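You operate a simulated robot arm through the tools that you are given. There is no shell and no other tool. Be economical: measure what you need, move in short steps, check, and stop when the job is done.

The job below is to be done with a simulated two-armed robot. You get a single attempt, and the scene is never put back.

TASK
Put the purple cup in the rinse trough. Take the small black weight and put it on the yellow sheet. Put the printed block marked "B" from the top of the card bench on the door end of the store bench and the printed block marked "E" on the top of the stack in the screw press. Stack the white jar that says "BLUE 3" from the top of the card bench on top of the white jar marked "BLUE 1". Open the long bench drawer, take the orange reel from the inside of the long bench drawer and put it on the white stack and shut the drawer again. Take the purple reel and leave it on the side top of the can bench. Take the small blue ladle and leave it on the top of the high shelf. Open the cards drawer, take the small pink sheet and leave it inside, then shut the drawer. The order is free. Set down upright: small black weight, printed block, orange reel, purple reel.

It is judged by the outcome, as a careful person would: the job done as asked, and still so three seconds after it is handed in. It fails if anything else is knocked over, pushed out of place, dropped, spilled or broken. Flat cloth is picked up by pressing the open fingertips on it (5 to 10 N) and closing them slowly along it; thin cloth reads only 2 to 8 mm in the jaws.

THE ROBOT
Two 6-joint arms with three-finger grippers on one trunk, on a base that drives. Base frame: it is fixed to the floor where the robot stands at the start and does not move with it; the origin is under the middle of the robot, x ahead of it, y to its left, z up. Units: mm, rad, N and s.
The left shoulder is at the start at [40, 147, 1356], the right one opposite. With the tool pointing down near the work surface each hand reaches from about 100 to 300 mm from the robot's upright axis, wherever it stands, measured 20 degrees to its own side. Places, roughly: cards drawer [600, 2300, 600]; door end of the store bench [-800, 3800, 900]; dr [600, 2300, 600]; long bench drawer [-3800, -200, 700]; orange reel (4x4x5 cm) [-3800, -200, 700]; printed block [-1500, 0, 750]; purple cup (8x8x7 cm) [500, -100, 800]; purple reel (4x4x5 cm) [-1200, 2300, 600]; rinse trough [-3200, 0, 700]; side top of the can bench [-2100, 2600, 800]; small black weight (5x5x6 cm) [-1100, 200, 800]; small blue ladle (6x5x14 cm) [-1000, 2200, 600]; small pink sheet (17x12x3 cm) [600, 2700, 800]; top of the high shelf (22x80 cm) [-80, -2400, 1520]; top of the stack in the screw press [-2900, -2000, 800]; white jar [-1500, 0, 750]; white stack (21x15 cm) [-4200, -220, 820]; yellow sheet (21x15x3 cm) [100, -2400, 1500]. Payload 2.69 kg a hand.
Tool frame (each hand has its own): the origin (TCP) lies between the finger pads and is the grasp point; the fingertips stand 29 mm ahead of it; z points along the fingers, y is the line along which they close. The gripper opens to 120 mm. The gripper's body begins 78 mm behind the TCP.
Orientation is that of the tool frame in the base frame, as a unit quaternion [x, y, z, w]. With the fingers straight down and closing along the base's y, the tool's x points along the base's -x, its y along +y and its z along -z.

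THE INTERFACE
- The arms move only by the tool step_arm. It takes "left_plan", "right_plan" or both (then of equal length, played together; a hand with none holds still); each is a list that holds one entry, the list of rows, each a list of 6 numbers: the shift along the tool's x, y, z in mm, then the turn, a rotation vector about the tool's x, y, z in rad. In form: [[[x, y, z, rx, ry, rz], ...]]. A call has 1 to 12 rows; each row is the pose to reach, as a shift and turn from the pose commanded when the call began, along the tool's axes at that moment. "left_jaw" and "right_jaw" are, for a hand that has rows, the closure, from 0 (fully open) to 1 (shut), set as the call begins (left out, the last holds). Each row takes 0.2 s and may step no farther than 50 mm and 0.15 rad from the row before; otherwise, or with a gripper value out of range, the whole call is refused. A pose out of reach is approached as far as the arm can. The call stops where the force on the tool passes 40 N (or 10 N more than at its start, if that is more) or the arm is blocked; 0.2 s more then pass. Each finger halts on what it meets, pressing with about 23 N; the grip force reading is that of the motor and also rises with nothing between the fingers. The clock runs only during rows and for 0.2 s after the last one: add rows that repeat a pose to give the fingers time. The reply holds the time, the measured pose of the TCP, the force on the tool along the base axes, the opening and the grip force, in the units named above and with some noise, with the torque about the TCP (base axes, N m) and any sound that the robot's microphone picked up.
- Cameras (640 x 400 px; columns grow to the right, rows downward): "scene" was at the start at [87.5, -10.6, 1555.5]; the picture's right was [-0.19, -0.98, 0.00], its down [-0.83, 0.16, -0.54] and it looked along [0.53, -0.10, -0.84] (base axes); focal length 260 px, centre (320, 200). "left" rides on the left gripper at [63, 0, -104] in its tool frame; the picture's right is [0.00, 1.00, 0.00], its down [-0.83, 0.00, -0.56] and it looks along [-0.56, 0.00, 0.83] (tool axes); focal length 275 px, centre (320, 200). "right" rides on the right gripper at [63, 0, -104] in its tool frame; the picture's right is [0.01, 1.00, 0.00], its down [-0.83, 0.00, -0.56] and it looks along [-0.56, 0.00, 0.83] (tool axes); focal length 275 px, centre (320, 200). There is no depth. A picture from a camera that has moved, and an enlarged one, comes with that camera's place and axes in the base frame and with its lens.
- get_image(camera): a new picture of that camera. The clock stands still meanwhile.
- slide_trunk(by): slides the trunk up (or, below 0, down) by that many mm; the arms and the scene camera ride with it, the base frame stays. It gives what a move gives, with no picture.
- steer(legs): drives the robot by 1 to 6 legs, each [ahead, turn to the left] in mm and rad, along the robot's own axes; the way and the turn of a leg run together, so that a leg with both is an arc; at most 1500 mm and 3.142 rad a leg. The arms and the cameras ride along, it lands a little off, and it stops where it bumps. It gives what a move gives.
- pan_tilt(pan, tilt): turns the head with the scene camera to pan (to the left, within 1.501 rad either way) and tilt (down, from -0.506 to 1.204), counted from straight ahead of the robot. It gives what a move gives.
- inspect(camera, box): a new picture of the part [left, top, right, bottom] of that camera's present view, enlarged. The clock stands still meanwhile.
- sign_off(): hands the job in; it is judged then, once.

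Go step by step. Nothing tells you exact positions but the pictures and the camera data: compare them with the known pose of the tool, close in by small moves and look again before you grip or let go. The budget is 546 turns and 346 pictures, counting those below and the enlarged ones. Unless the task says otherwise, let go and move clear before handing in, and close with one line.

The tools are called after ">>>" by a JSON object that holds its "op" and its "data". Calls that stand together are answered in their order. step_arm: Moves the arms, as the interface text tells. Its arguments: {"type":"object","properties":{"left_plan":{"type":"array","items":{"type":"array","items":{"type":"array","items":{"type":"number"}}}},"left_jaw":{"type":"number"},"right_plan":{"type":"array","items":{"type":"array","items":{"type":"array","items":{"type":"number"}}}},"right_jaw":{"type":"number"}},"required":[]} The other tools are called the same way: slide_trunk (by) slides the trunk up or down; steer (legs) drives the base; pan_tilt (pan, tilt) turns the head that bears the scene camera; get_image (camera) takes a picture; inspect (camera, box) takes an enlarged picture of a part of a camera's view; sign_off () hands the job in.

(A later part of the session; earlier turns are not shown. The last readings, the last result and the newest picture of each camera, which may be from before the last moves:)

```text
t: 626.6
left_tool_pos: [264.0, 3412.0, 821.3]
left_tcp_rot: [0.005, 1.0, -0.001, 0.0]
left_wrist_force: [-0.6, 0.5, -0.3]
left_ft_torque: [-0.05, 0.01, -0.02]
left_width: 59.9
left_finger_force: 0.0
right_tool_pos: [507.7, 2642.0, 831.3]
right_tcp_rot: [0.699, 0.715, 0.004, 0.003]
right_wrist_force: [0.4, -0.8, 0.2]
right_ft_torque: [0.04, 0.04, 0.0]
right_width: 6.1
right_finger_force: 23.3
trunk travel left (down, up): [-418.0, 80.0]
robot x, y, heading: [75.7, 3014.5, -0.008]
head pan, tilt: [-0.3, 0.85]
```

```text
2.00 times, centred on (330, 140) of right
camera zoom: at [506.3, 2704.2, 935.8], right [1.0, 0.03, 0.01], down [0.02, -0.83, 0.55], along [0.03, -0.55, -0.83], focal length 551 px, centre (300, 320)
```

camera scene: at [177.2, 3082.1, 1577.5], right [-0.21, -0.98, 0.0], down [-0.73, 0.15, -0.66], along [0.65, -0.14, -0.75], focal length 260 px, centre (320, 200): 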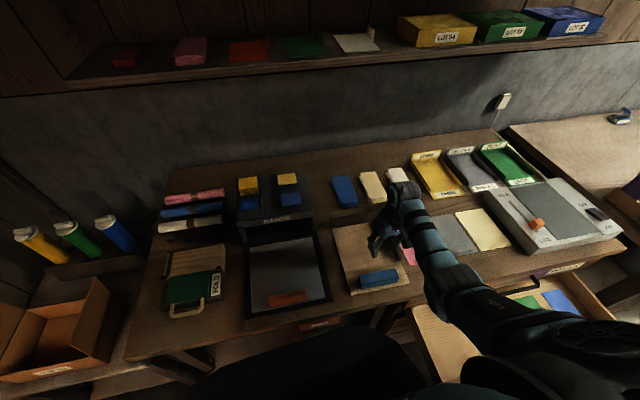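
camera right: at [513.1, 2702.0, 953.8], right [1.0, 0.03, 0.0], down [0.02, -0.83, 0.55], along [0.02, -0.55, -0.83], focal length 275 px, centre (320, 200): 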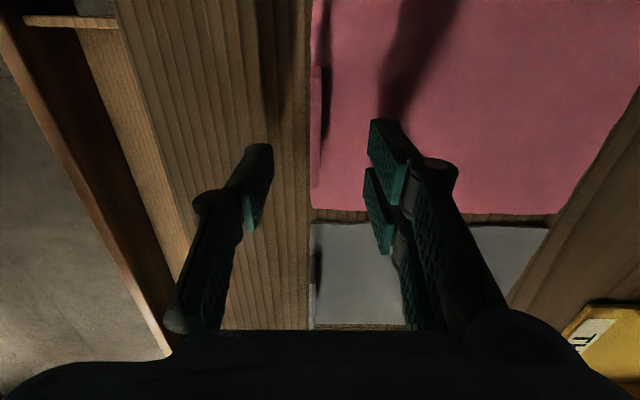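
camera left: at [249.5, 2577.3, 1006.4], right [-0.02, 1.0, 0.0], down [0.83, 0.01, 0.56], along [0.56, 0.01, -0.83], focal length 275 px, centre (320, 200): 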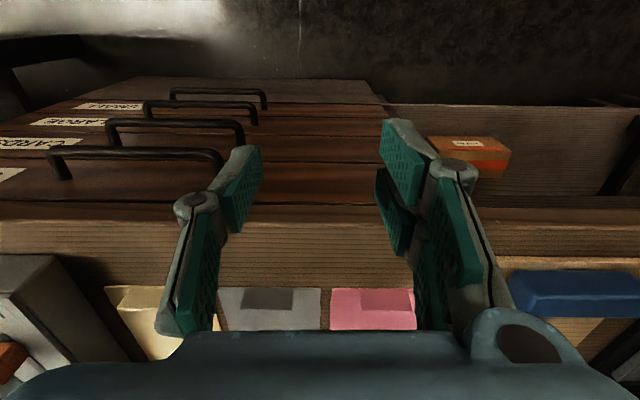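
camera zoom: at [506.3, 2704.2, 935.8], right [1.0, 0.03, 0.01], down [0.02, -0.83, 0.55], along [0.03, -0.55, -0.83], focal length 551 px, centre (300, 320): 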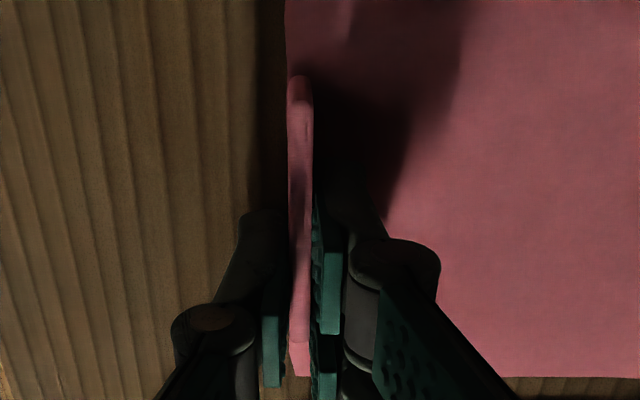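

>>> {"op": "slide_trunk", "data": {"by": 78}}

>>> {"op": "get_image", "data": {"camera": "right"}}

>>> {"op": "get_image", "data": {"camera": "scene"}}

```text
t: 627.8
left_tool_pos: [265.1, 3411.5, 898.6]
left_tcp_rot: [0.004, 1.0, 0.0, 0.0]
left_wrist_force: [0.5, 0.3, 0.3]
left_ft_torque: [0.05, 0.01, 0.02]
left_width: 60.2
left_finger_force: 0.0
right_tool_pos: [509.3, 2640.8, 908.2]
right_tcp_rot: [0.698, 0.716, 0.005, 0.003]
right_wrist_force: [-0.8, -0.3, -0.4]
right_ft_torque: [-0.01, 0.05, 0.01]
right_width: 6.2
right_finger_force: 23.2
trunk travel left (down, up): [-496.0, 2.0]
robot x, y, heading: [81.5, 3016.5, -0.014]
head pan, tilt: [-0.3, 0.85]
```

```text
187 pictures are left
camera right: at [506.3, 2704.2, 1013.5], right [1.0, 0.03, 0.01], down [0.02, -0.83, 0.55], along [0.03, -0.55, -0.83], focal length 275 px, centre (320, 200)
```

right: 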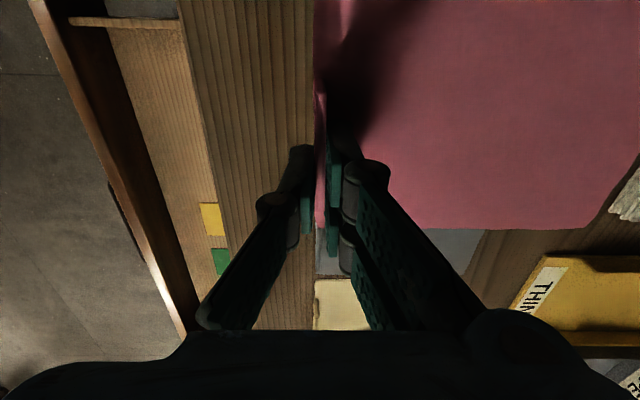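

```text
186 pictures are left
camera scene: at [172.0, 2996.7, 1579.3], right [-0.31, -0.95, 0.0], down [-0.72, 0.23, -0.66], along [0.63, -0.2, -0.75], focal length 260 px, centre (320, 200)
```

scene: 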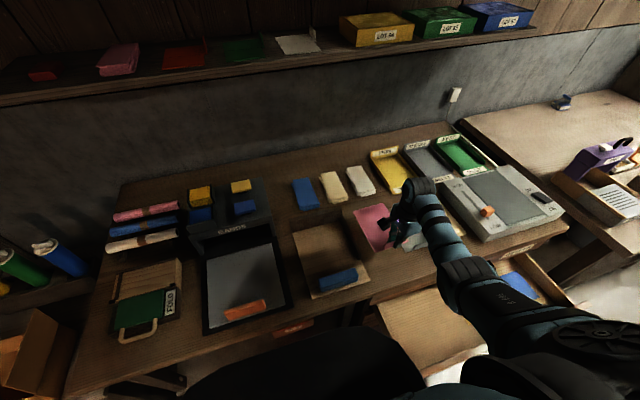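

The sheet comes up as one stiff L-shape. Now back off so it hangs over the open drawer's free north part.

>>> {"op": "steer", "data": {"legs": [[0, 0.15], [-285, 0], [0, -0.136]]}}

>>> {"op": "get_image", "data": {"camera": "right"}}

>>> {"op": "get_image", "data": {"camera": "scene"}}

```text
t: 631.0
left_tool_pos: [-19.7, 3375.4, 897.7]
left_tcp_rot: [0.001, 1.0, -0.001, 0.0]
left_wrist_force: [0.0, 0.3, 0.3]
left_ft_torque: [0.0, 0.01, -0.04]
left_width: 60.1
left_finger_force: 0.0
right_tool_pos: [229.8, 2606.4, 908.4]
right_tcp_rot: [0.695, 0.719, 0.003, 0.003]
right_wrist_force: [-0.4, 0.0, -0.2]
right_ft_torque: [-0.02, -0.02, -0.02]
right_width: 5.9
right_finger_force: 23.1
trunk travel left (down, up): [-496.0, 2.0]
robot x, y, heading: [-207.2, 2979.6, -0.008]
head pan, tilt: [-0.3, 0.85]
```

```text
185 pictures are left
camera right: at [228.4, 2670.5, 1013.2], right [1.0, 0.04, 0.01], down [0.03, -0.83, 0.56], along [0.03, -0.56, -0.83], focal length 275 px, centre (320, 200)
```

right: 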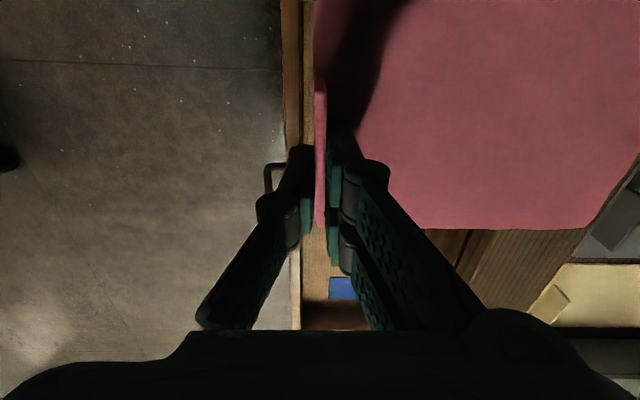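

```text
184 pictures are left
camera scene: at [-107.8, 2961.1, 1578.9], right [-0.3, -0.95, 0.0], down [-0.72, 0.22, -0.66], along [0.63, -0.2, -0.75], focal length 260 px, centre (320, 200)
```

scene: 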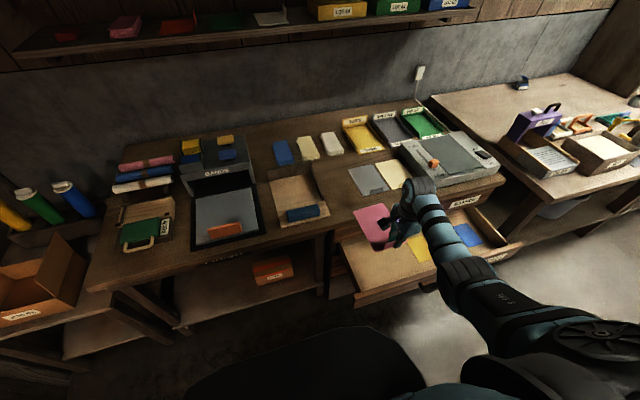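

The sheet is too long front-to-back for the open gap, so I'll rotate the hand back 90° so the sheet lies along the drawer's long direction.

>>> {"op": "step_arm", "data": {"right_plan": [[[0, 0, 0, 0, 0, -0.14], [0, 0, 0, 0, 0, -0.28], [0, 0, 0, 0, 0, -0.42], [0, 0, 0, 0, 0, -0.56], [0, 0, 0, 0, 0, -0.7], [0, 0, 0, 0, 0, -0.84], [0, 0, 0, 0, 0, -0.98], [0, 0, 0, 0, 0, -1.12], [0, 0, 0, 0, 0, -1.26], [0, 0, 0, 0, 0, -1.4], [0, 0, 0, 0, 0, -1.54]]]}}

>>> {"op": "steer", "data": {"legs": [[0, -0.5], [150, 0], [0, 0.5]]}}

>>> {"op": "get_image", "data": {"camera": "right"}}

>>> {"op": "get_image", "data": {"camera": "scene"}}

```text
t: 633.4
left_tool_pos: [-20.1, 3374.2, 897.6]
left_tcp_rot: [0.001, 1.0, 0.0, -0.001]
left_wrist_force: [-0.1, -0.5, -0.8]
left_ft_torque: [-0.03, 0.03, 0.0]
left_width: 60.0
left_finger_force: 0.0
right_tool_pos: [229.4, 2606.2, 908.2]
right_tcp_rot: [-0.002, 1.0, 0.001, 0.005]
right_wrist_force: [0.0, 0.1, -0.8]
right_ft_torque: [0.01, -0.05, 0.02]
right_width: 5.9
right_finger_force: 23.7
trunk travel left (down, up): [-496.0, 2.0]
robot x, y, heading: [-200.5, 2979.9, -0.005]
head pan, tilt: [-0.3, 0.85]
```

```text
t: 637.6
left_tool_pos: [110.4, 3302.9, 898.8]
left_tcp_rot: [-0.003, 1.0, 0.0, 0.0]
left_wrist_force: [0.5, -0.1, -0.6]
left_ft_torque: [0.03, -0.03, -0.03]
left_width: 59.8
left_finger_force: 0.1
right_tool_pos: [365.0, 2535.9, 909.4]
right_tcp_rot: [-0.005, 1.0, 0.001, 0.005]
right_wrist_force: [0.7, -0.3, -0.5]
right_ft_torque: [0.0, -0.01, 0.02]
right_width: 6.0
right_finger_force: 23.2
trunk travel left (down, up): [-496.0, 2.0]
robot x, y, heading: [-68.3, 2913.3, 0.005]
head pan, tilt: [-0.3, 0.85]
```

```text
183 pictures are left
camera right: at [301.5, 2535.2, 1012.6], right [-0.01, 1.0, 0.0], down [0.83, 0.01, 0.56], along [0.56, 0.01, -0.83], focal length 275 px, centre (320, 200)
```

right: 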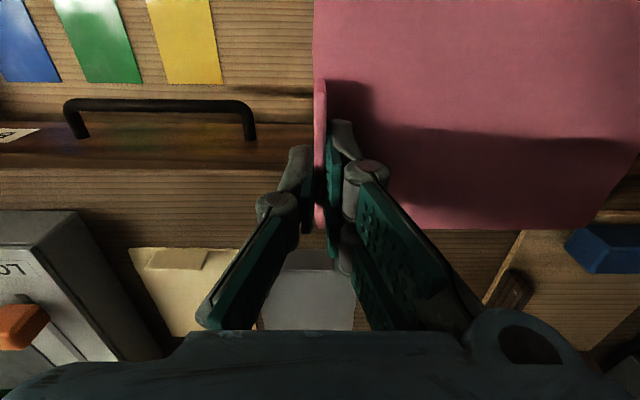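

```text
182 pictures are left
camera scene: at [23.2, 2886.8, 1579.0], right [-0.29, -0.96, 0.0], down [-0.72, 0.22, -0.66], along [0.63, -0.19, -0.75], focal length 260 px, centre (320, 200)
```

scene: 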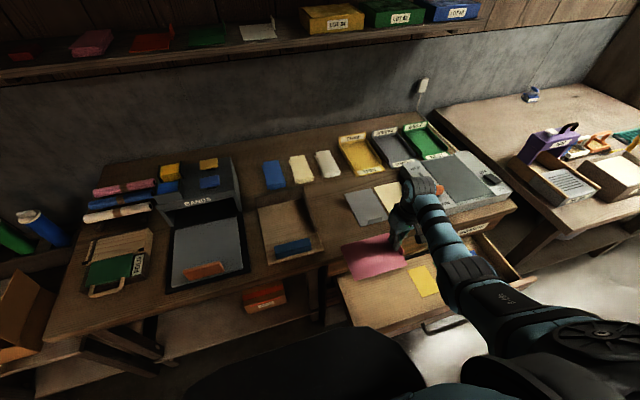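

>>> {"op": "steer", "data": {"legs": [[-48, 0]]}}

>>> {"op": "slide_trunk", "data": {"by": -230}}

>>> {"op": "get_image", "data": {"camera": "right"}}

>>> {"op": "get_image", "data": {"camera": "scene"}}

```text
t: 638.5
left_tool_pos: [69.0, 3303.4, 897.2]
left_tcp_rot: [-0.002, 1.0, 0.0, -0.005]
left_wrist_force: [0.3, 0.8, 0.3]
left_ft_torque: [-0.02, 0.08, 0.0]
left_width: 60.0
left_finger_force: 0.0
right_tool_pos: [323.3, 2536.0, 904.8]
right_tcp_rot: [-0.004, 1.0, 0.001, 0.001]
right_wrist_force: [0.8, 0.8, -1.7]
right_ft_torque: [-0.01, 0.09, 0.01]
right_width: 5.9
right_finger_force: 22.9
trunk travel left (down, up): [-496.0, 2.0]
robot x, y, heading: [-117.0, 2914.2, 0.003]
head pan, tilt: [-0.3, 0.85]
```

```text
t: 641.0
left_tool_pos: [62.5, 3302.8, 668.2]
left_tcp_rot: [-0.001, 1.0, 0.0, -0.001]
left_wrist_force: [0.1, 0.1, -0.2]
left_ft_torque: [-0.01, -0.05, 0.02]
left_width: 60.3
left_finger_force: 0.0
right_tool_pos: [316.5, 2535.2, 678.4]
right_tcp_rot: [-0.004, 1.0, 0.001, 0.005]
right_wrist_force: [0.7, 0.0, -0.5]
right_ft_torque: [0.0, 0.01, 0.03]
right_width: 5.9
right_finger_force: 22.9
trunk travel left (down, up): [-266.0, 232.0]
robot x, y, heading: [-118.9, 2901.7, 0.004]
head pan, tilt: [-0.3, 0.85]
```

```text
181 pictures are left
camera right: at [253.2, 2535.1, 783.4], right [-0.01, 1.0, 0.0], down [0.82, 0.01, 0.57], along [0.57, 0.01, -0.82], focal length 275 px, centre (320, 200)
```

right: 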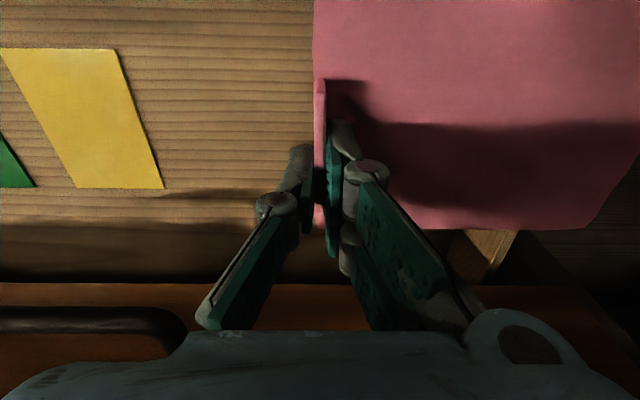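

```text
180 pictures are left
camera scene: at [-24.8, 2887.1, 1349.5], right [-0.29, -0.96, 0.0], down [-0.72, 0.22, -0.66], along [0.63, -0.19, -0.75], focal length 260 px, centre (320, 200)
```

scene: 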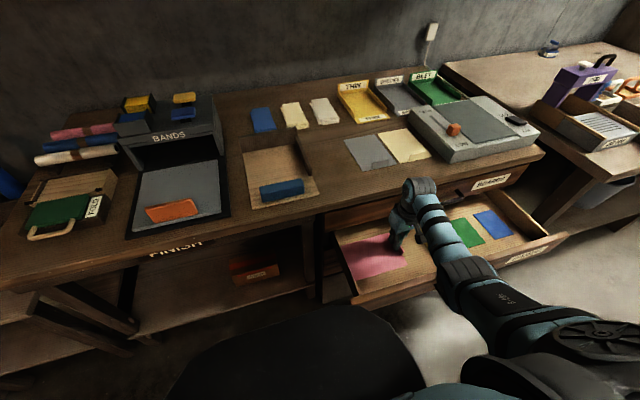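

>>> {"op": "step_arm", "data": {"right_plan": [[[0, -20, 0, 0, 0, 0], [0, -42, 0, 0, 0, 0], [0, -42, 0, 0, 0, 0]]]}}

>>> {"op": "slide_trunk", "data": {"by": -40}}

>>> {"op": "get_image", "data": {"camera": "right"}}

>>> {"op": "inspect", "data": {"camera": "scene", "box": [310, 170, 530, 310]}}

```text
t: 641.8
left_tool_pos: [60.8, 3303.3, 669.0]
left_tcp_rot: [-0.002, 1.0, 0.0, -0.001]
left_wrist_force: [0.6, -0.2, -0.8]
left_ft_torque: [-0.04, -0.01, 0.03]
left_width: 60.1
left_finger_force: 0.1
right_tool_pos: [319.1, 2492.1, 678.3]
right_tcp_rot: [-0.003, 1.0, 0.001, 0.005]
right_wrist_force: [0.0, -1.3, -0.1]
right_ft_torque: [0.0, -0.01, -0.01]
right_width: 5.8
right_finger_force: 23.0
trunk travel left (down, up): [-266.0, 232.0]
robot x, y, heading: [-119.3, 2907.4, -0.0]
head pan, tilt: [-0.3, 0.85]
```

```text
t: 642.6
left_tool_pos: [61.6, 3301.8, 629.9]
left_tcp_rot: [-0.002, 1.0, 0.0, -0.001]
left_wrist_force: [-0.3, -0.5, 0.2]
left_ft_torque: [0.01, 0.0, -0.03]
left_width: 59.9
left_finger_force: 0.1
right_tool_pos: [318.2, 2492.8, 637.8]
right_tcp_rot: [-0.004, 1.0, 0.001, 0.006]
right_wrist_force: [0.2, 0.9, -0.2]
right_ft_torque: [-0.01, -0.04, -0.01]
right_width: 5.9
right_finger_force: 23.0
trunk travel left (down, up): [-226.0, 272.0]
robot x, y, heading: [-121.0, 2906.0, -0.002]
head pan, tilt: [-0.3, 0.85]
```

```text
179 pictures are left
camera right: at [255.0, 2491.8, 743.3], right [-0.01, 1.0, 0.0], down [0.82, 0.01, 0.57], along [0.57, 0.01, -0.82], focal length 275 px, centre (320, 200)
```

right: 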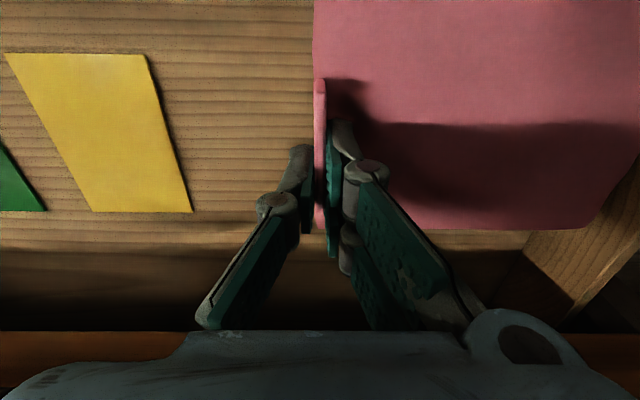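

```text
2.86 times, centred on (420, 240) of scene
camera zoom: at [-25.0, 2887.0, 1309.9], right [-0.29, -0.96, 0.0], down [-0.72, 0.22, -0.66], along [0.63, -0.19, -0.75], focal length 744 px, centre (34, 86)
```

zoom: 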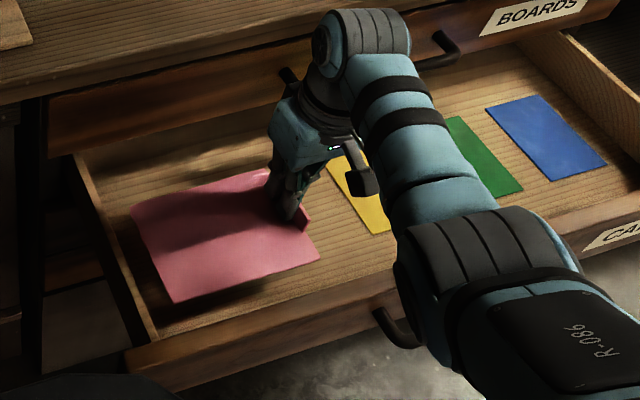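

>>> {"op": "slide_trunk", "data": {"by": -20}}

>>> {"op": "slide_trunk", "data": {"by": -12}}

>>> {"op": "inspect", "data": {"camera": "scene", "box": [310, 150, 530, 290]}}

```text
t: 643.2
left_tool_pos: [61.7, 3304.0, 609.6]
left_tcp_rot: [-0.002, 1.0, 0.0, 0.0]
left_wrist_force: [-0.4, 0.7, 0.5]
left_ft_torque: [0.05, -0.01, -0.02]
left_width: 60.1
left_finger_force: 0.0
right_tool_pos: [318.6, 2491.6, 619.6]
right_tcp_rot: [-0.003, 1.0, 0.001, 0.005]
right_wrist_force: [0.3, -1.1, -0.2]
right_ft_torque: [0.01, -0.02, 0.03]
right_width: 6.3
right_finger_force: 23.1
trunk travel left (down, up): [-206.0, 292.0]
robot x, y, heading: [-116.8, 2909.0, 0.003]
head pan, tilt: [-0.3, 0.85]
```

```text
t: 643.9
left_tool_pos: [61.9, 3302.9, 597.5]
left_tcp_rot: [-0.002, 1.0, -0.001, -0.001]
left_wrist_force: [0.4, 1.0, 0.1]
left_ft_torque: [0.01, 0.01, 0.02]
left_width: 60.0
left_finger_force: 0.1
right_tool_pos: [317.7, 2492.7, 608.2]
right_tcp_rot: [-0.003, 1.0, 0.001, 0.005]
right_wrist_force: [0.4, -0.5, -0.4]
right_ft_torque: [0.02, -0.02, -0.02]
right_width: 5.9
right_finger_force: 23.3
trunk travel left (down, up): [-194.0, 304.0]
robot x, y, heading: [-117.2, 2910.2, 0.004]
head pan, tilt: [-0.3, 0.85]
```

```text
2.86 times, centred on (420, 220) of scene
camera zoom: at [-24.9, 2887.1, 1278.0], right [-0.29, -0.96, 0.0], down [-0.72, 0.22, -0.66], along [0.63, -0.19, -0.75], focal length 744 px, centre (34, 143)
```

zoom: 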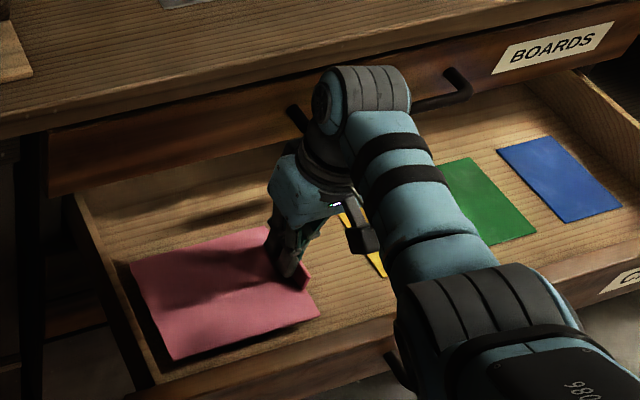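

>>> {"op": "slide_trunk", "data": {"by": -8}}

>>> {"op": "slide_trunk", "data": {"by": -6}}

>>> {"op": "slide_trunk", "data": {"by": -6}}

>>> {"op": "get_image", "data": {"camera": "right"}}

```text
t: 644.4
left_tool_pos: [62.7, 3303.6, 589.2]
left_tcp_rot: [-0.002, 1.0, 0.0, 0.0]
left_wrist_force: [0.6, 0.0, -0.6]
left_ft_torque: [-0.02, -0.02, 0.0]
left_width: 59.8
left_finger_force: 0.1
right_tool_pos: [319.8, 2492.8, 600.7]
right_tcp_rot: [-0.003, 1.0, 0.001, 0.005]
right_wrist_force: [0.7, -1.3, -1.1]
right_ft_torque: [-0.01, 0.02, -0.01]
right_width: 6.2
right_finger_force: 23.6
trunk travel left (down, up): [-186.0, 312.0]
robot x, y, heading: [-117.7, 2910.5, 0.001]
head pan, tilt: [-0.3, 0.85]
```

```text
t: 645.0
left_tool_pos: [61.6, 3303.0, 584.0]
left_tcp_rot: [-0.002, 1.0, 0.0, 0.0]
left_wrist_force: [0.2, 1.0, 0.2]
left_ft_torque: [0.0, -0.01, 0.04]
left_width: 60.4
left_finger_force: 0.0
right_tool_pos: [318.6, 2491.8, 593.9]
right_tcp_rot: [-0.004, 1.0, 0.002, 0.005]
right_wrist_force: [-0.3, 0.1, 0.3]
right_ft_torque: [-0.01, -0.01, 0.0]
right_width: 6.3
right_finger_force: 23.4
trunk travel left (down, up): [-180.0, 318.0]
robot x, y, heading: [-116.5, 2905.5, 0.006]
head pan, tilt: [-0.3, 0.85]
```

```text
t: 645.5
left_tool_pos: [61.7, 3302.2, 576.9]
left_tcp_rot: [-0.001, 1.0, 0.0, 0.0]
left_wrist_force: [0.5, 0.0, -0.5]
left_ft_torque: [0.02, -0.05, 0.0]
left_width: 60.0
left_finger_force: 0.0
right_tool_pos: [318.7, 2492.3, 587.5]
right_tcp_rot: [-0.003, 1.0, 0.001, 0.005]
right_wrist_force: [-0.2, 0.1, -0.2]
right_ft_torque: [0.01, -0.01, -0.02]
right_width: 6.2
right_finger_force: 22.8
trunk travel left (down, up): [-174.0, 324.0]
robot x, y, heading: [-118.1, 2906.7, 0.001]
head pan, tilt: [-0.3, 0.85]
```

```text
176 pictures are left
camera right: at [255.0, 2491.8, 691.3], right [-0.01, 1.0, 0.0], down [0.82, 0.01, 0.57], along [0.57, 0.01, -0.82], focal length 275 px, centre (320, 200)
```

right: 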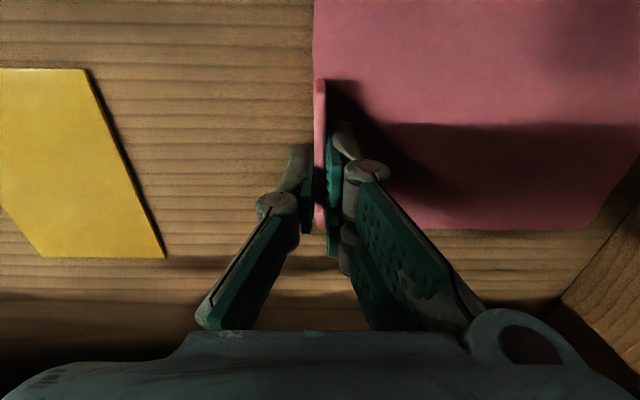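

>>> {"op": "slide_trunk", "data": {"by": -5}}

>>> {"op": "slide_trunk", "data": {"by": -5}}

>>> {"op": "slide_trunk", "data": {"by": -5}}

>>> {"op": "slide_trunk", "data": {"by": -5}}

```text
t: 646.1
left_tool_pos: [62.7, 3302.5, 572.9]
left_tcp_rot: [-0.001, 1.0, 0.0, 0.0]
left_wrist_force: [0.0, 0.9, 0.5]
left_ft_torque: [-0.04, 0.0, -0.01]
left_width: 59.7
left_finger_force: 0.1
right_tool_pos: [318.4, 2492.5, 583.5]
right_tcp_rot: [-0.003, 1.0, 0.001, 0.006]
right_wrist_force: [-0.1, 0.5, 9.0]
right_ft_torque: [0.05, 0.6, 0.03]
right_width: 6.1
right_finger_force: 23.6
trunk travel left (down, up): [-169.0, 329.0]
robot x, y, heading: [-118.2, 2907.2, 0.003]
head pan, tilt: [-0.3, 0.85]
```

```text
t: 646.6
left_tool_pos: [60.6, 3305.2, 567.2]
left_tcp_rot: [-0.002, 1.0, -0.001, 0.002]
left_wrist_force: [-0.6, -0.1, 0.4]
left_ft_torque: [-0.02, 0.05, -0.01]
left_width: 60.0
left_finger_force: 0.1
right_tool_pos: [317.2, 2493.2, 582.2]
right_tcp_rot: [-0.003, 1.0, -0.002, 0.009]
right_wrist_force: [1.3, -4.4, 37.4]
right_ft_torque: [0.0, 0.02, 0.03]
right_width: 6.0
right_finger_force: 23.1
trunk travel left (down, up): [-164.0, 334.0]
robot x, y, heading: [-118.3, 2909.7, 0.002]
head pan, tilt: [-0.3, 0.85]
```

```text
t: 646.9
left_tool_pos: [60.8, 3303.9, 566.3]
left_tcp_rot: [-0.002, 1.0, -0.001, 0.001]
left_wrist_force: [1.0, -0.9, 0.0]
left_ft_torque: [0.04, 0.03, 0.01]
left_width: 59.9
left_finger_force: 0.0
right_tool_pos: [320.5, 2492.7, 582.4]
right_tcp_rot: [-0.004, 1.0, -0.001, 0.012]
right_wrist_force: [-0.9, 3.9, 27.6]
right_ft_torque: [0.2, 0.79, -0.11]
right_width: 6.1
right_finger_force: 22.8
trunk travel left (down, up): [-163.0, 335.0]
robot x, y, heading: [-116.0, 2910.1, 0.004]
head pan, tilt: [-0.3, 0.85]
stopped: the force on the tool passed its limit at 52 N (the readings are from after the stop); the commanded pose is now the measured one
```

```text
t: 647.3
left_tool_pos: [61.1, 3304.8, 564.2]
left_tcp_rot: [-0.002, 1.0, -0.001, 0.002]
left_wrist_force: [-0.4, -0.4, 0.2]
left_ft_torque: [-0.01, 0.02, 0.0]
left_width: 59.8
left_finger_force: 0.1
right_tool_pos: [323.8, 2492.2, 581.2]
right_tcp_rot: [-0.004, 1.0, -0.001, 0.013]
right_wrist_force: [-1.4, 6.4, 26.8]
right_ft_torque: [0.25, 1.1, -0.16]
right_width: 6.2
right_finger_force: 23.0
trunk travel left (down, up): [-161.0, 337.0]
robot x, y, heading: [-115.9, 2904.9, 0.004]
head pan, tilt: [-0.3, 0.85]
stopped: the force on the tool passed its limit at 44 N (the readings are from after the stop); the commanded pose is now the measured one
```

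On the drawer floor. Relieve and open slightly, then lift.

>>> {"op": "slide_trunk", "data": {"by": 4}}

>>> {"op": "step_arm", "data": {"right_plan": [[[0, 0, 0, 0, 0, 0], [0, 0, 0, 0, 0, 0], [0, 0, 0, 0, 0, 0]]], "right_jaw": 0.7}}

>>> {"op": "slide_trunk", "data": {"by": 80}}

>>> {"op": "get_image", "data": {"camera": "right"}}

>>> {"op": "inspect", "data": {"camera": "scene", "box": [310, 170, 530, 310]}}

```text
t: 647.8
left_tool_pos: [61.9, 3304.0, 567.1]
left_tcp_rot: [-0.002, 1.0, 0.0, 0.0]
left_wrist_force: [0.2, -0.7, 0.1]
left_ft_torque: [0.02, 0.01, 0.0]
left_width: 60.1
left_finger_force: 0.1
right_tool_pos: [322.2, 2490.7, 582.2]
right_tcp_rot: [-0.005, 1.0, -0.001, 0.011]
right_wrist_force: [1.1, 0.5, 2.1]
right_ft_torque: [0.15, -0.16, 0.04]
right_width: 6.1
right_finger_force: 23.1
trunk travel left (down, up): [-165.0, 333.0]
robot x, y, heading: [-118.9, 2910.6, 0.001]
head pan, tilt: [-0.3, 0.85]
```

```text
t: 648.6
left_tool_pos: [62.8, 3302.9, 567.9]
left_tcp_rot: [-0.001, 1.0, 0.0, 0.0]
left_wrist_force: [-0.5, 0.3, 0.7]
left_ft_torque: [0.02, -0.01, -0.02]
left_width: 59.9
left_finger_force: 0.1
right_tool_pos: [322.6, 2490.9, 582.2]
right_tcp_rot: [-0.004, 1.0, -0.001, 0.011]
right_wrist_force: [-0.8, -2.4, 5.2]
right_ft_torque: [0.07, 0.03, 0.02]
right_width: 37.4
right_finger_force: 0.1
trunk travel left (down, up): [-165.0, 333.0]
robot x, y, heading: [-119.0, 2906.7, -0.0]
head pan, tilt: [-0.3, 0.85]
```

```text
t: 649.8
left_tool_pos: [61.0, 3303.2, 648.7]
left_tcp_rot: [-0.002, 1.0, 0.001, 0.001]
left_wrist_force: [0.3, 0.6, -1.1]
left_ft_torque: [0.01, 0.02, -0.02]
left_width: 60.2
left_finger_force: 0.1
right_tool_pos: [322.9, 2491.3, 661.8]
right_tcp_rot: [-0.004, 1.0, -0.002, 0.01]
right_wrist_force: [0.1, -0.4, -0.7]
right_ft_torque: [-0.02, 0.0, -0.02]
right_width: 35.9
right_finger_force: 0.1
trunk travel left (down, up): [-245.0, 253.0]
robot x, y, heading: [-113.9, 2905.9, 0.004]
head pan, tilt: [-0.3, 0.85]
```

```text
175 pictures are left
camera right: at [257.9, 2490.6, 765.7], right [-0.01, 1.0, 0.0], down [0.82, 0.01, 0.57], along [0.57, 0.01, -0.82], focal length 275 px, centre (320, 200)
```

right: 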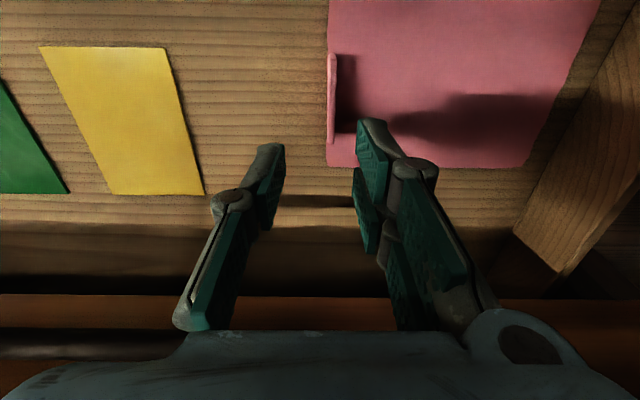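

```text
2.86 times, centred on (420, 240) of scene
camera zoom: at [-24.7, 2887.1, 1329.0], right [-0.29, -0.96, 0.0], down [-0.72, 0.22, -0.66], along [0.63, -0.19, -0.75], focal length 744 px, centre (34, 86)
```

zoom: 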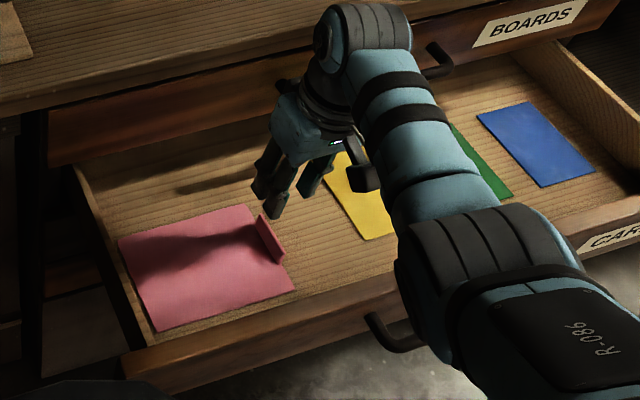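

The sheet lies in the drawer. To shut it I'll push the drawer front with closed fingers pointing forward (pitch only), beside the handle.

>>> {"op": "slide_trunk", "data": {"by": 100}}

>>> {"op": "steer", "data": {"legs": [[-350, 0]]}}

>>> {"op": "step_arm", "data": {"right_plan": [[[-10, 15, 0, 0, -0.14, 0], [-20, 30, 0, 0, -0.28, 0], [-30, 45, 0, 0, -0.42, 0], [-40, 60, 0, 0, -0.56, 0], [-50, 75, 0, 0, -0.7, 0], [-60, 90, 0, 0, -0.84, 0], [-70, 105, 0, 0, -0.98, 0], [-80, 120, 0, 0, -1.12, 0], [-90, 130, 0, 0, -1.26, 0], [-90, 140, 0, 0, -1.36, 0]]], "right_jaw": 1}}

>>> {"op": "get_image", "data": {"camera": "scene"}}

```text
t: 651.1
left_tool_pos: [62.0, 3303.8, 747.8]
left_tcp_rot: [-0.002, 1.0, 0.001, 0.0]
left_wrist_force: [0.2, -0.3, 0.1]
left_ft_torque: [-0.03, -0.01, 0.02]
left_width: 60.1
left_finger_force: 0.0
right_tool_pos: [321.3, 2490.0, 761.6]
right_tcp_rot: [-0.004, 1.0, -0.001, 0.011]
right_wrist_force: [0.1, -0.6, -0.3]
right_ft_torque: [-0.01, -0.03, 0.01]
right_width: 35.9
right_finger_force: 0.0
trunk travel left (down, up): [-345.0, 153.0]
robot x, y, heading: [-120.9, 2903.8, 0.002]
head pan, tilt: [-0.3, 0.85]
```

```text
t: 653.4
left_tool_pos: [-288.8, 3303.5, 747.5]
left_tcp_rot: [-0.005, 1.0, 0.0, -0.001]
left_wrist_force: [0.9, -1.1, 0.4]
left_ft_torque: [-0.03, -0.01, 0.0]
left_width: 59.9
left_finger_force: 0.1
right_tool_pos: [-25.3, 2491.8, 759.5]
right_tcp_rot: [-0.007, 1.0, -0.001, 0.011]
right_wrist_force: [0.0, -0.8, 0.1]
right_ft_torque: [0.02, 0.03, -0.02]
right_width: 35.9
right_finger_force: 0.1
trunk travel left (down, up): [-345.0, 153.0]
robot x, y, heading: [-468.8, 2905.6, 0.008]
head pan, tilt: [-0.3, 0.85]
```

```text
t: 655.6
left_tool_pos: [-290.8, 3302.9, 746.8]
left_tcp_rot: [-0.005, 1.0, 0.001, 0.001]
left_wrist_force: [0.0, 0.4, -0.2]
left_ft_torque: [-0.02, 0.0, 0.01]
left_width: 59.8
left_finger_force: 0.1
right_tool_pos: [57.1, 2636.8, 762.5]
right_tcp_rot: [-0.028, 0.811, 0.034, 0.584]
right_wrist_force: [0.6, 0.4, 0.4]
right_ft_torque: [-0.04, 0.01, 0.0]
right_width: 0.1
right_finger_force: 22.8
right hand out of reach, approached as far as the arm can: row 9, 10
trunk travel left (down, up): [-345.0, 153.0]
robot x, y, heading: [-467.2, 2904.1, 0.004]
head pan, tilt: [-0.3, 0.85]
```

```text
173 pictures are left
camera scene: at [-375.5, 2886.4, 1428.0], right [-0.29, -0.96, 0.0], down [-0.72, 0.22, -0.66], along [0.63, -0.19, -0.75], focal length 260 px, centre (320, 200)
```

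scene: 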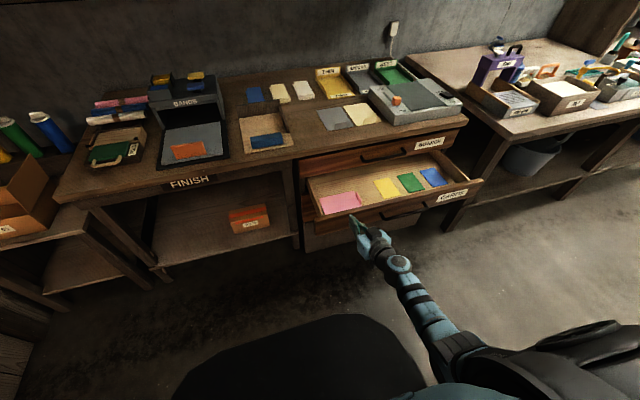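

>>> {"op": "steer", "data": {"legs": [[0, -1.571], [130, 0], [0, 1.571]]}}

>>> {"op": "slide_trunk", "data": {"by": -160}}

>>> {"op": "get_image", "data": {"camera": "scene"}}

```text
t: 664.5
left_tool_pos: [-293.5, 3178.6, 748.2]
left_tcp_rot: [-0.011, 1.0, 0.0, 0.0]
left_wrist_force: [0.6, 0.6, 0.9]
left_ft_torque: [-0.05, 0.04, 0.02]
left_width: 60.1
left_finger_force: 0.1
right_tool_pos: [62.9, 2516.8, 762.6]
right_tcp_rot: [-0.034, 0.81, 0.038, 0.584]
right_wrist_force: [-0.3, 0.1, 0.1]
right_ft_torque: [0.02, -0.02, -0.03]
right_width: 0.0
right_finger_force: 23.4
trunk travel left (down, up): [-345.0, 153.0]
robot x, y, heading: [-467.1, 2778.3, 0.019]
head pan, tilt: [-0.3, 0.85]
```

```text
t: 666.3
left_tool_pos: [-294.7, 3176.0, 589.2]
left_tcp_rot: [-0.011, 1.0, 0.0, 0.001]
left_wrist_force: [-1.2, 0.5, 0.0]
left_ft_torque: [0.0, 0.0, 0.01]
left_width: 60.3
left_finger_force: 0.0
right_tool_pos: [62.5, 2516.5, 605.0]
right_tcp_rot: [-0.034, 0.81, 0.038, 0.584]
right_wrist_force: [-0.1, -0.3, 0.3]
right_ft_torque: [0.0, -0.03, -0.01]
right_width: 0.2
right_finger_force: 23.8
trunk travel left (down, up): [-185.0, 313.0]
robot x, y, heading: [-464.4, 2781.2, 0.023]
head pan, tilt: [-0.3, 0.85]
```

```text
172 pictures are left
camera scene: at [-373.1, 2759.6, 1269.2], right [-0.28, -0.96, 0.0], down [-0.72, 0.21, -0.66], along [0.63, -0.18, -0.75], focal length 260 px, centre (320, 200)
```

scene: 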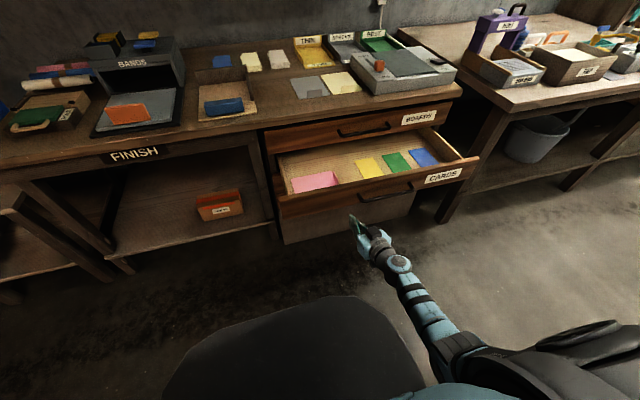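

>>> {"op": "steer", "data": {"legs": [[0, -0.02], [290, 0]]}}

>>> {"op": "steer", "data": {"legs": [[30, 0]]}}

>>> {"op": "steer", "data": {"legs": [[20, 0]]}}

>>> {"op": "get_image", "data": {"camera": "scene"}}

```text
t: 668.7
left_tool_pos: [1.5, 3175.2, 588.3]
left_tcp_rot: [-0.005, 1.0, 0.0, 0.0]
left_wrist_force: [-0.2, -0.9, 0.5]
left_ft_torque: [0.01, 0.01, 0.02]
left_width: 60.1
left_finger_force: 0.0
right_tool_pos: [348.9, 2511.1, 603.6]
right_tcp_rot: [-0.029, 0.81, 0.035, 0.584]
right_wrist_force: [-0.6, 0.2, -0.7]
right_ft_torque: [-0.03, 0.0, -0.01]
right_width: 0.0
right_finger_force: 23.6
trunk travel left (down, up): [-185.0, 313.0]
robot x, y, heading: [-177.5, 2778.0, 0.005]
head pan, tilt: [-0.3, 0.85]
```

```text
t: 669.5
left_tool_pos: [31.7, 3176.7, 588.6]
left_tcp_rot: [-0.004, 1.0, 0.0, 0.0]
left_wrist_force: [-0.4, -0.2, -0.1]
left_ft_torque: [-0.02, 0.02, 0.0]
left_width: 59.9
left_finger_force: 0.1
right_tool_pos: [378.0, 2509.7, 604.2]
right_tcp_rot: [-0.029, 0.811, 0.035, 0.584]
right_wrist_force: [0.0, -0.3, 0.0]
right_ft_torque: [-0.01, 0.02, -0.04]
right_width: 0.1
right_finger_force: 22.9
trunk travel left (down, up): [-185.0, 313.0]
robot x, y, heading: [-149.0, 2780.5, 0.005]
head pan, tilt: [-0.3, 0.85]
```

```text
t: 670.4
left_tool_pos: [51.5, 3175.8, 589.4]
left_tcp_rot: [-0.004, 1.0, 0.0, -0.001]
left_wrist_force: [-0.4, -0.3, -0.1]
left_ft_torque: [0.01, 0.03, -0.04]
left_width: 60.1
left_finger_force: 0.2
right_tool_pos: [396.7, 2509.8, 603.6]
right_tcp_rot: [-0.029, 0.81, 0.036, 0.584]
right_wrist_force: [-0.5, 0.0, 0.1]
right_ft_torque: [-0.04, 0.0, 0.01]
right_width: 0.5
right_finger_force: 22.9
trunk travel left (down, up): [-185.0, 313.0]
robot x, y, heading: [-128.3, 2784.2, 0.006]
head pan, tilt: [-0.3, 0.85]
stopped in leg 1: the force on the tool passed its limit at 94 N (the readings are from after the stop); the commanded pose is now the measured one
```

```text
171 pictures are left
camera scene: at [-33.7, 2759.4, 1269.2], right [-0.29, -0.96, 0.0], down [-0.72, 0.22, -0.66], along [0.63, -0.19, -0.75], focal length 260 px, centre (320, 200)
```

scene: 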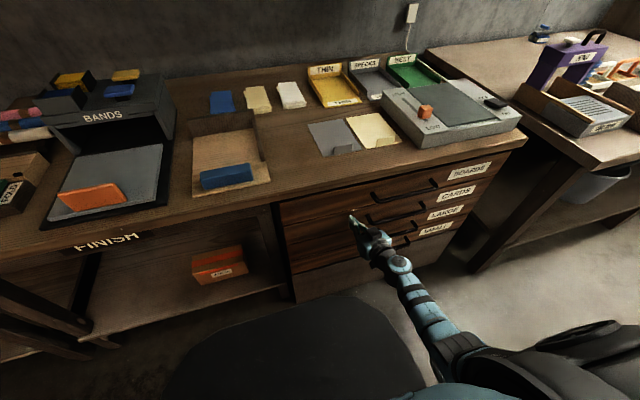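

>>> {"op": "steer", "data": {"legs": [[-150, 0]]}}

>>> {"op": "inspect", "data": {"camera": "scene", "box": [240, 110, 520, 290]}}

```text
t: 671.8
left_tool_pos: [-98.4, 3174.7, 588.0]
left_tcp_rot: [-0.003, 1.0, 0.0, 0.0]
left_wrist_force: [-0.4, -0.5, 0.3]
left_ft_torque: [0.0, -0.02, 0.0]
left_width: 60.1
left_finger_force: 0.0
right_tool_pos: [246.6, 2509.3, 603.4]
right_tcp_rot: [-0.029, 0.81, 0.036, 0.585]
right_wrist_force: [-0.3, 0.6, 0.3]
right_ft_torque: [0.02, 0.02, 0.03]
right_width: 0.0
right_finger_force: 22.6
trunk travel left (down, up): [-185.0, 313.0]
robot x, y, heading: [-274.9, 2780.0, 0.005]
head pan, tilt: [-0.3, 0.85]
```

```text
2.22 times, centred on (380, 200) of scene
camera zoom: at [-183.8, 2758.5, 1269.2], right [-0.29, -0.96, 0.0], down [-0.72, 0.22, -0.66], along [0.63, -0.19, -0.75], focal length 578 px, centre (187, 200)
```

zoom: 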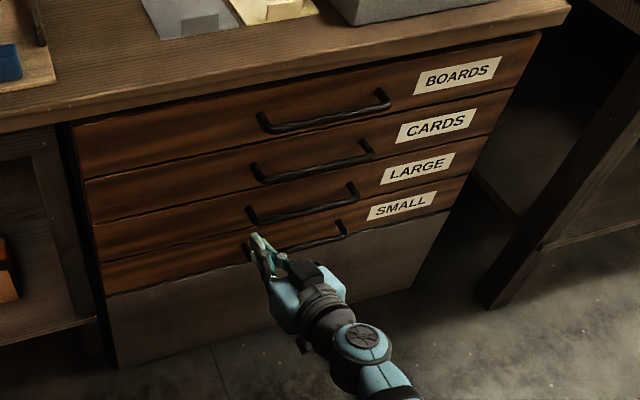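

The CARDS drawer is flush shut. Next the blue ladle: its handle stands upright, and the right hand already points forward, which suits it. Driving to the south side of the trolley.

>>> {"op": "slide_trunk", "data": {"by": 250}}

>>> {"op": "steer", "data": {"legs": [[0, -1.571], [1330, 0], [0, -1.571], [1025, 0], [0, -1.571]]}}

>>> {"op": "pan_tilt", "data": {"pan": -0.3, "tilt": 0.85}}

>>> {"op": "get_image", "data": {"camera": "scene"}}

>>> {"op": "get_image", "data": {"camera": "right"}}

```text
t: 674.4
left_tool_pos: [-97.3, 3175.0, 838.4]
left_tcp_rot: [-0.004, 1.0, 0.0, 0.0]
left_wrist_force: [0.5, -0.2, -0.2]
left_ft_torque: [-0.01, 0.0, 0.0]
left_width: 60.3
left_finger_force: 0.0
right_tool_pos: [247.1, 2509.5, 853.4]
right_tcp_rot: [-0.029, 0.81, 0.036, 0.584]
right_wrist_force: [0.7, 1.1, 0.2]
right_ft_torque: [0.05, 0.0, -0.01]
right_width: 0.0
right_finger_force: 23.1
trunk travel left (down, up): [-435.0, 63.0]
robot x, y, heading: [-280.0, 2776.5, 0.002]
head pan, tilt: [-0.3, 0.85]
```

```text
t: 697.4
left_tool_pos: [-1628.2, 1637.2, 839.4]
left_tcp_rot: [-0.692, 0.722, 0.0, 0.0]
left_wrist_force: [0.3, 0.7, -0.4]
left_ft_torque: [0.03, 0.02, 0.03]
left_width: 60.0
left_finger_force: 0.1
right_tool_pos: [-945.8, 1946.5, 852.1]
right_tcp_rot: [0.578, -0.568, -0.428, -0.4]
right_wrist_force: [0.1, -0.6, -0.5]
right_ft_torque: [0.04, 0.0, -0.01]
right_width: 0.2
right_finger_force: 23.0
trunk travel left (down, up): [-435.0, 63.0]
robot x, y, heading: [-1244.7, 1437.3, 1.525]
head pan, tilt: [-0.3, 0.85]
```

```text
t: 698.0
left_tool_pos: [-1627.2, 1636.5, 837.5]
left_tcp_rot: [-0.69, 0.723, 0.0, 0.001]
left_wrist_force: [0.3, -0.4, -0.8]
left_ft_torque: [0.0, 0.02, -0.02]
left_width: 60.1
left_finger_force: 0.0
right_tool_pos: [-944.9, 1947.1, 853.3]
right_tcp_rot: [0.578, -0.568, -0.428, -0.4]
right_wrist_force: [1.0, 0.2, -0.2]
right_ft_torque: [0.02, 0.03, -0.03]
right_width: 0.1
right_finger_force: 22.9
trunk travel left (down, up): [-435.0, 63.0]
robot x, y, heading: [-1243.0, 1437.8, 1.525]
head pan, tilt: [-0.3, 0.85]
```

```text
169 pictures are left
camera scene: at [-1215.0, 1532.7, 1519.0], right [0.94, -0.34, 0.0], down [-0.26, -0.71, -0.66], along [0.23, 0.62, -0.75], focal length 260 px, centre (320, 200)
```

scene: 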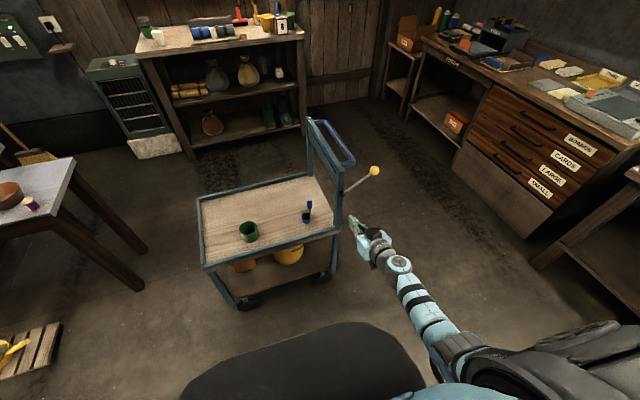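

```text
168 pictures are left
camera right: at [-939.9, 1827.9, 827.3], right [-1.0, -0.04, 0.02], down [0.03, -0.26, 0.96], along [-0.03, 0.96, 0.27], focal length 275 px, centre (320, 200)
```

right: 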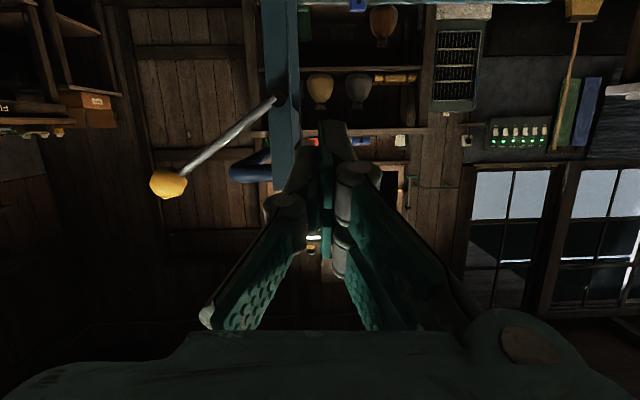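

>>> {"op": "steer", "data": {"legs": [[0, 1.617], [60, 0], [0, -1.571], [110, 0]]}}

>>> {"op": "step_arm", "data": {"right_plan": [[[0, 0, 0, 0, 0, 0], [0, 0, 0, 0, 0, 0], [0, 0, 0, 0, 0, 0]]], "right_jaw": 0.3}}

>>> {"op": "slide_trunk", "data": {"by": -190}}

>>> {"op": "get_image", "data": {"camera": "scene"}}

>>> {"op": "get_image", "data": {"camera": "right"}}

```text
t: 707.6
left_tool_pos: [-1686.4, 1738.7, 839.5]
left_tcp_rot: [-0.697, 0.717, 0.0, 0.001]
left_wrist_force: [0.0, -0.3, -0.6]
left_ft_torque: [0.02, 0.01, -0.01]
left_width: 59.8
left_finger_force: 0.0
right_tool_pos: [-1008.4, 2058.2, 856.1]
right_tcp_rot: [0.584, -0.563, -0.431, -0.396]
right_wrist_force: [-0.9, -1.0, 0.2]
right_ft_torque: [-0.03, -0.02, 0.0]
right_width: 0.0
right_finger_force: 23.1
trunk travel left (down, up): [-435.0, 63.0]
robot x, y, heading: [-1293.7, 1544.0, 1.537]
head pan, tilt: [-0.3, 0.85]
```

```text
t: 708.4
left_tool_pos: [-1687.1, 1740.8, 838.3]
left_tcp_rot: [-0.696, 0.718, -0.001, -0.001]
left_wrist_force: [-0.4, -0.2, 0.1]
left_ft_torque: [0.0, -0.01, 0.01]
left_width: 60.0
left_finger_force: 0.1
right_tool_pos: [-1009.3, 2061.3, 852.9]
right_tcp_rot: [0.584, -0.563, -0.431, -0.395]
right_wrist_force: [-0.3, 0.3, 0.4]
right_ft_torque: [-0.02, -0.01, 0.02]
right_width: 84.2
right_finger_force: 0.1
trunk travel left (down, up): [-435.0, 63.0]
robot x, y, heading: [-1295.8, 1544.6, 1.537]
head pan, tilt: [-0.3, 0.85]
```

```text
t: 710.4
left_tool_pos: [-1685.8, 1740.5, 648.0]
left_tcp_rot: [-0.696, 0.718, 0.0, -0.001]
left_wrist_force: [0.3, 0.2, -0.3]
left_ft_torque: [0.01, 0.05, 0.0]
left_width: 59.6
left_finger_force: 0.1
right_tool_pos: [-1009.5, 2061.5, 662.8]
right_tcp_rot: [0.583, -0.563, -0.431, -0.396]
right_wrist_force: [0.2, 0.4, 0.3]
right_ft_torque: [-0.01, 0.0, 0.0]
right_width: 83.9
right_finger_force: 0.0
trunk travel left (down, up): [-245.0, 253.0]
robot x, y, heading: [-1299.8, 1546.5, 1.542]
head pan, tilt: [-0.3, 0.85]
```

```text
167 pictures are left
camera scene: at [-1272.6, 1642.8, 1328.9], right [0.94, -0.33, 0.0], down [-0.25, -0.71, -0.66], along [0.22, 0.62, -0.75], focal length 260 px, centre (320, 200)
```

scene: 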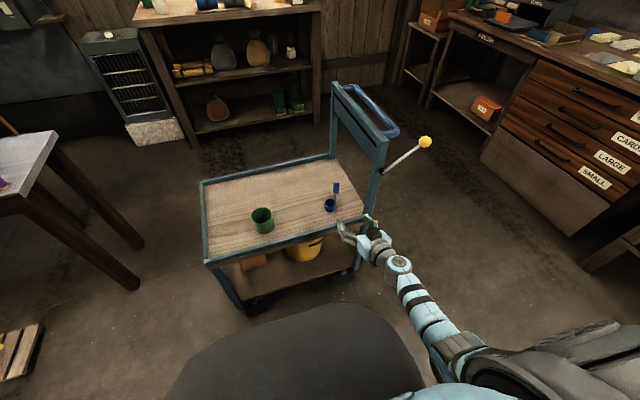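

```text
166 pictures are left
camera right: at [-1002.0, 1942.1, 637.1], right [-1.0, -0.05, 0.02], down [0.03, -0.26, 0.96], along [-0.05, 0.96, 0.27], focal length 275 px, centre (320, 200)
```

right: 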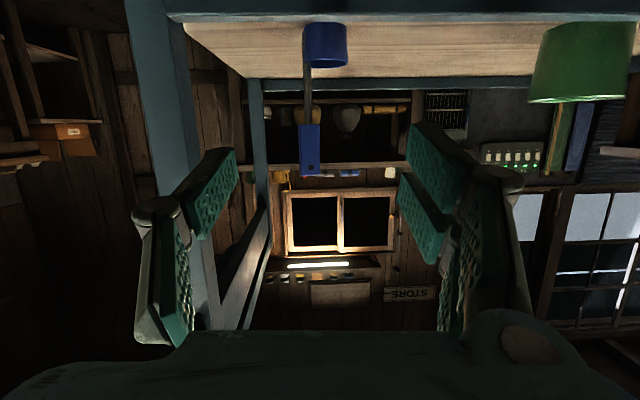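

>>> {"op": "step_arm", "data": {"right_plan": [[[0, 0, 0, 0, 0, 0], [0, 0, 0, 0, 0, 0]]], "right_jaw": 0.55}}

>>> {"op": "steer", "data": {"legs": [[90, 0]]}}

>>> {"op": "get_image", "data": {"camera": "right"}}

```text
t: 711.0
left_tool_pos: [-1687.1, 1740.8, 648.5]
left_tcp_rot: [-0.697, 0.717, -0.001, 0.0]
left_wrist_force: [-0.5, -0.6, 0.4]
left_ft_torque: [0.01, 0.01, 0.01]
left_width: 60.2
left_finger_force: 0.1
right_tool_pos: [-1010.2, 2059.8, 664.1]
right_tcp_rot: [0.583, -0.563, -0.431, -0.396]
right_wrist_force: [-0.2, -0.5, 0.5]
right_ft_torque: [-0.02, -0.03, -0.03]
right_width: 54.0
right_finger_force: 0.1
trunk travel left (down, up): [-245.0, 253.0]
robot x, y, heading: [-1294.9, 1544.6, 1.537]
head pan, tilt: [-0.3, 0.85]
```

```text
t: 712.1
left_tool_pos: [-1682.7, 1831.3, 648.7]
left_tcp_rot: [-0.696, 0.718, -0.001, 0.0]
left_wrist_force: [-0.1, 0.0, -1.3]
left_ft_torque: [0.02, -0.01, 0.02]
left_width: 59.8
left_finger_force: 0.1
right_tool_pos: [-1004.6, 2151.2, 662.1]
right_tcp_rot: [0.583, -0.564, -0.431, -0.396]
right_wrist_force: [-0.3, 0.9, 0.1]
right_ft_torque: [-0.01, 0.01, -0.03]
right_width: 54.0
right_finger_force: 0.2
trunk travel left (down, up): [-245.0, 253.0]
robot x, y, heading: [-1297.4, 1635.8, 1.534]
head pan, tilt: [-0.3, 0.85]
```

```text
165 pictures are left
camera right: at [-998.7, 2032.6, 637.1], right [-1.0, -0.05, 0.02], down [0.03, -0.26, 0.96], along [-0.05, 0.96, 0.27], focal length 275 px, centre (320, 200)
```

right: 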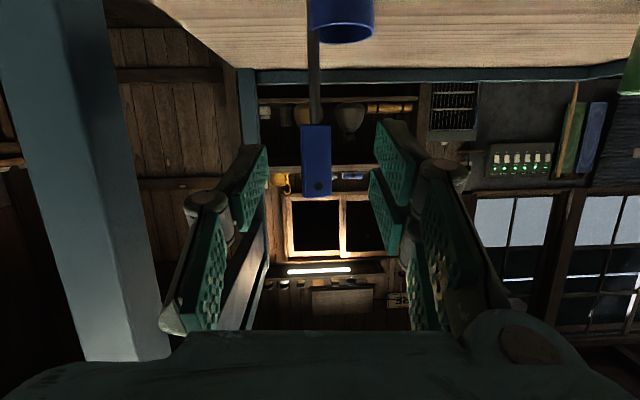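

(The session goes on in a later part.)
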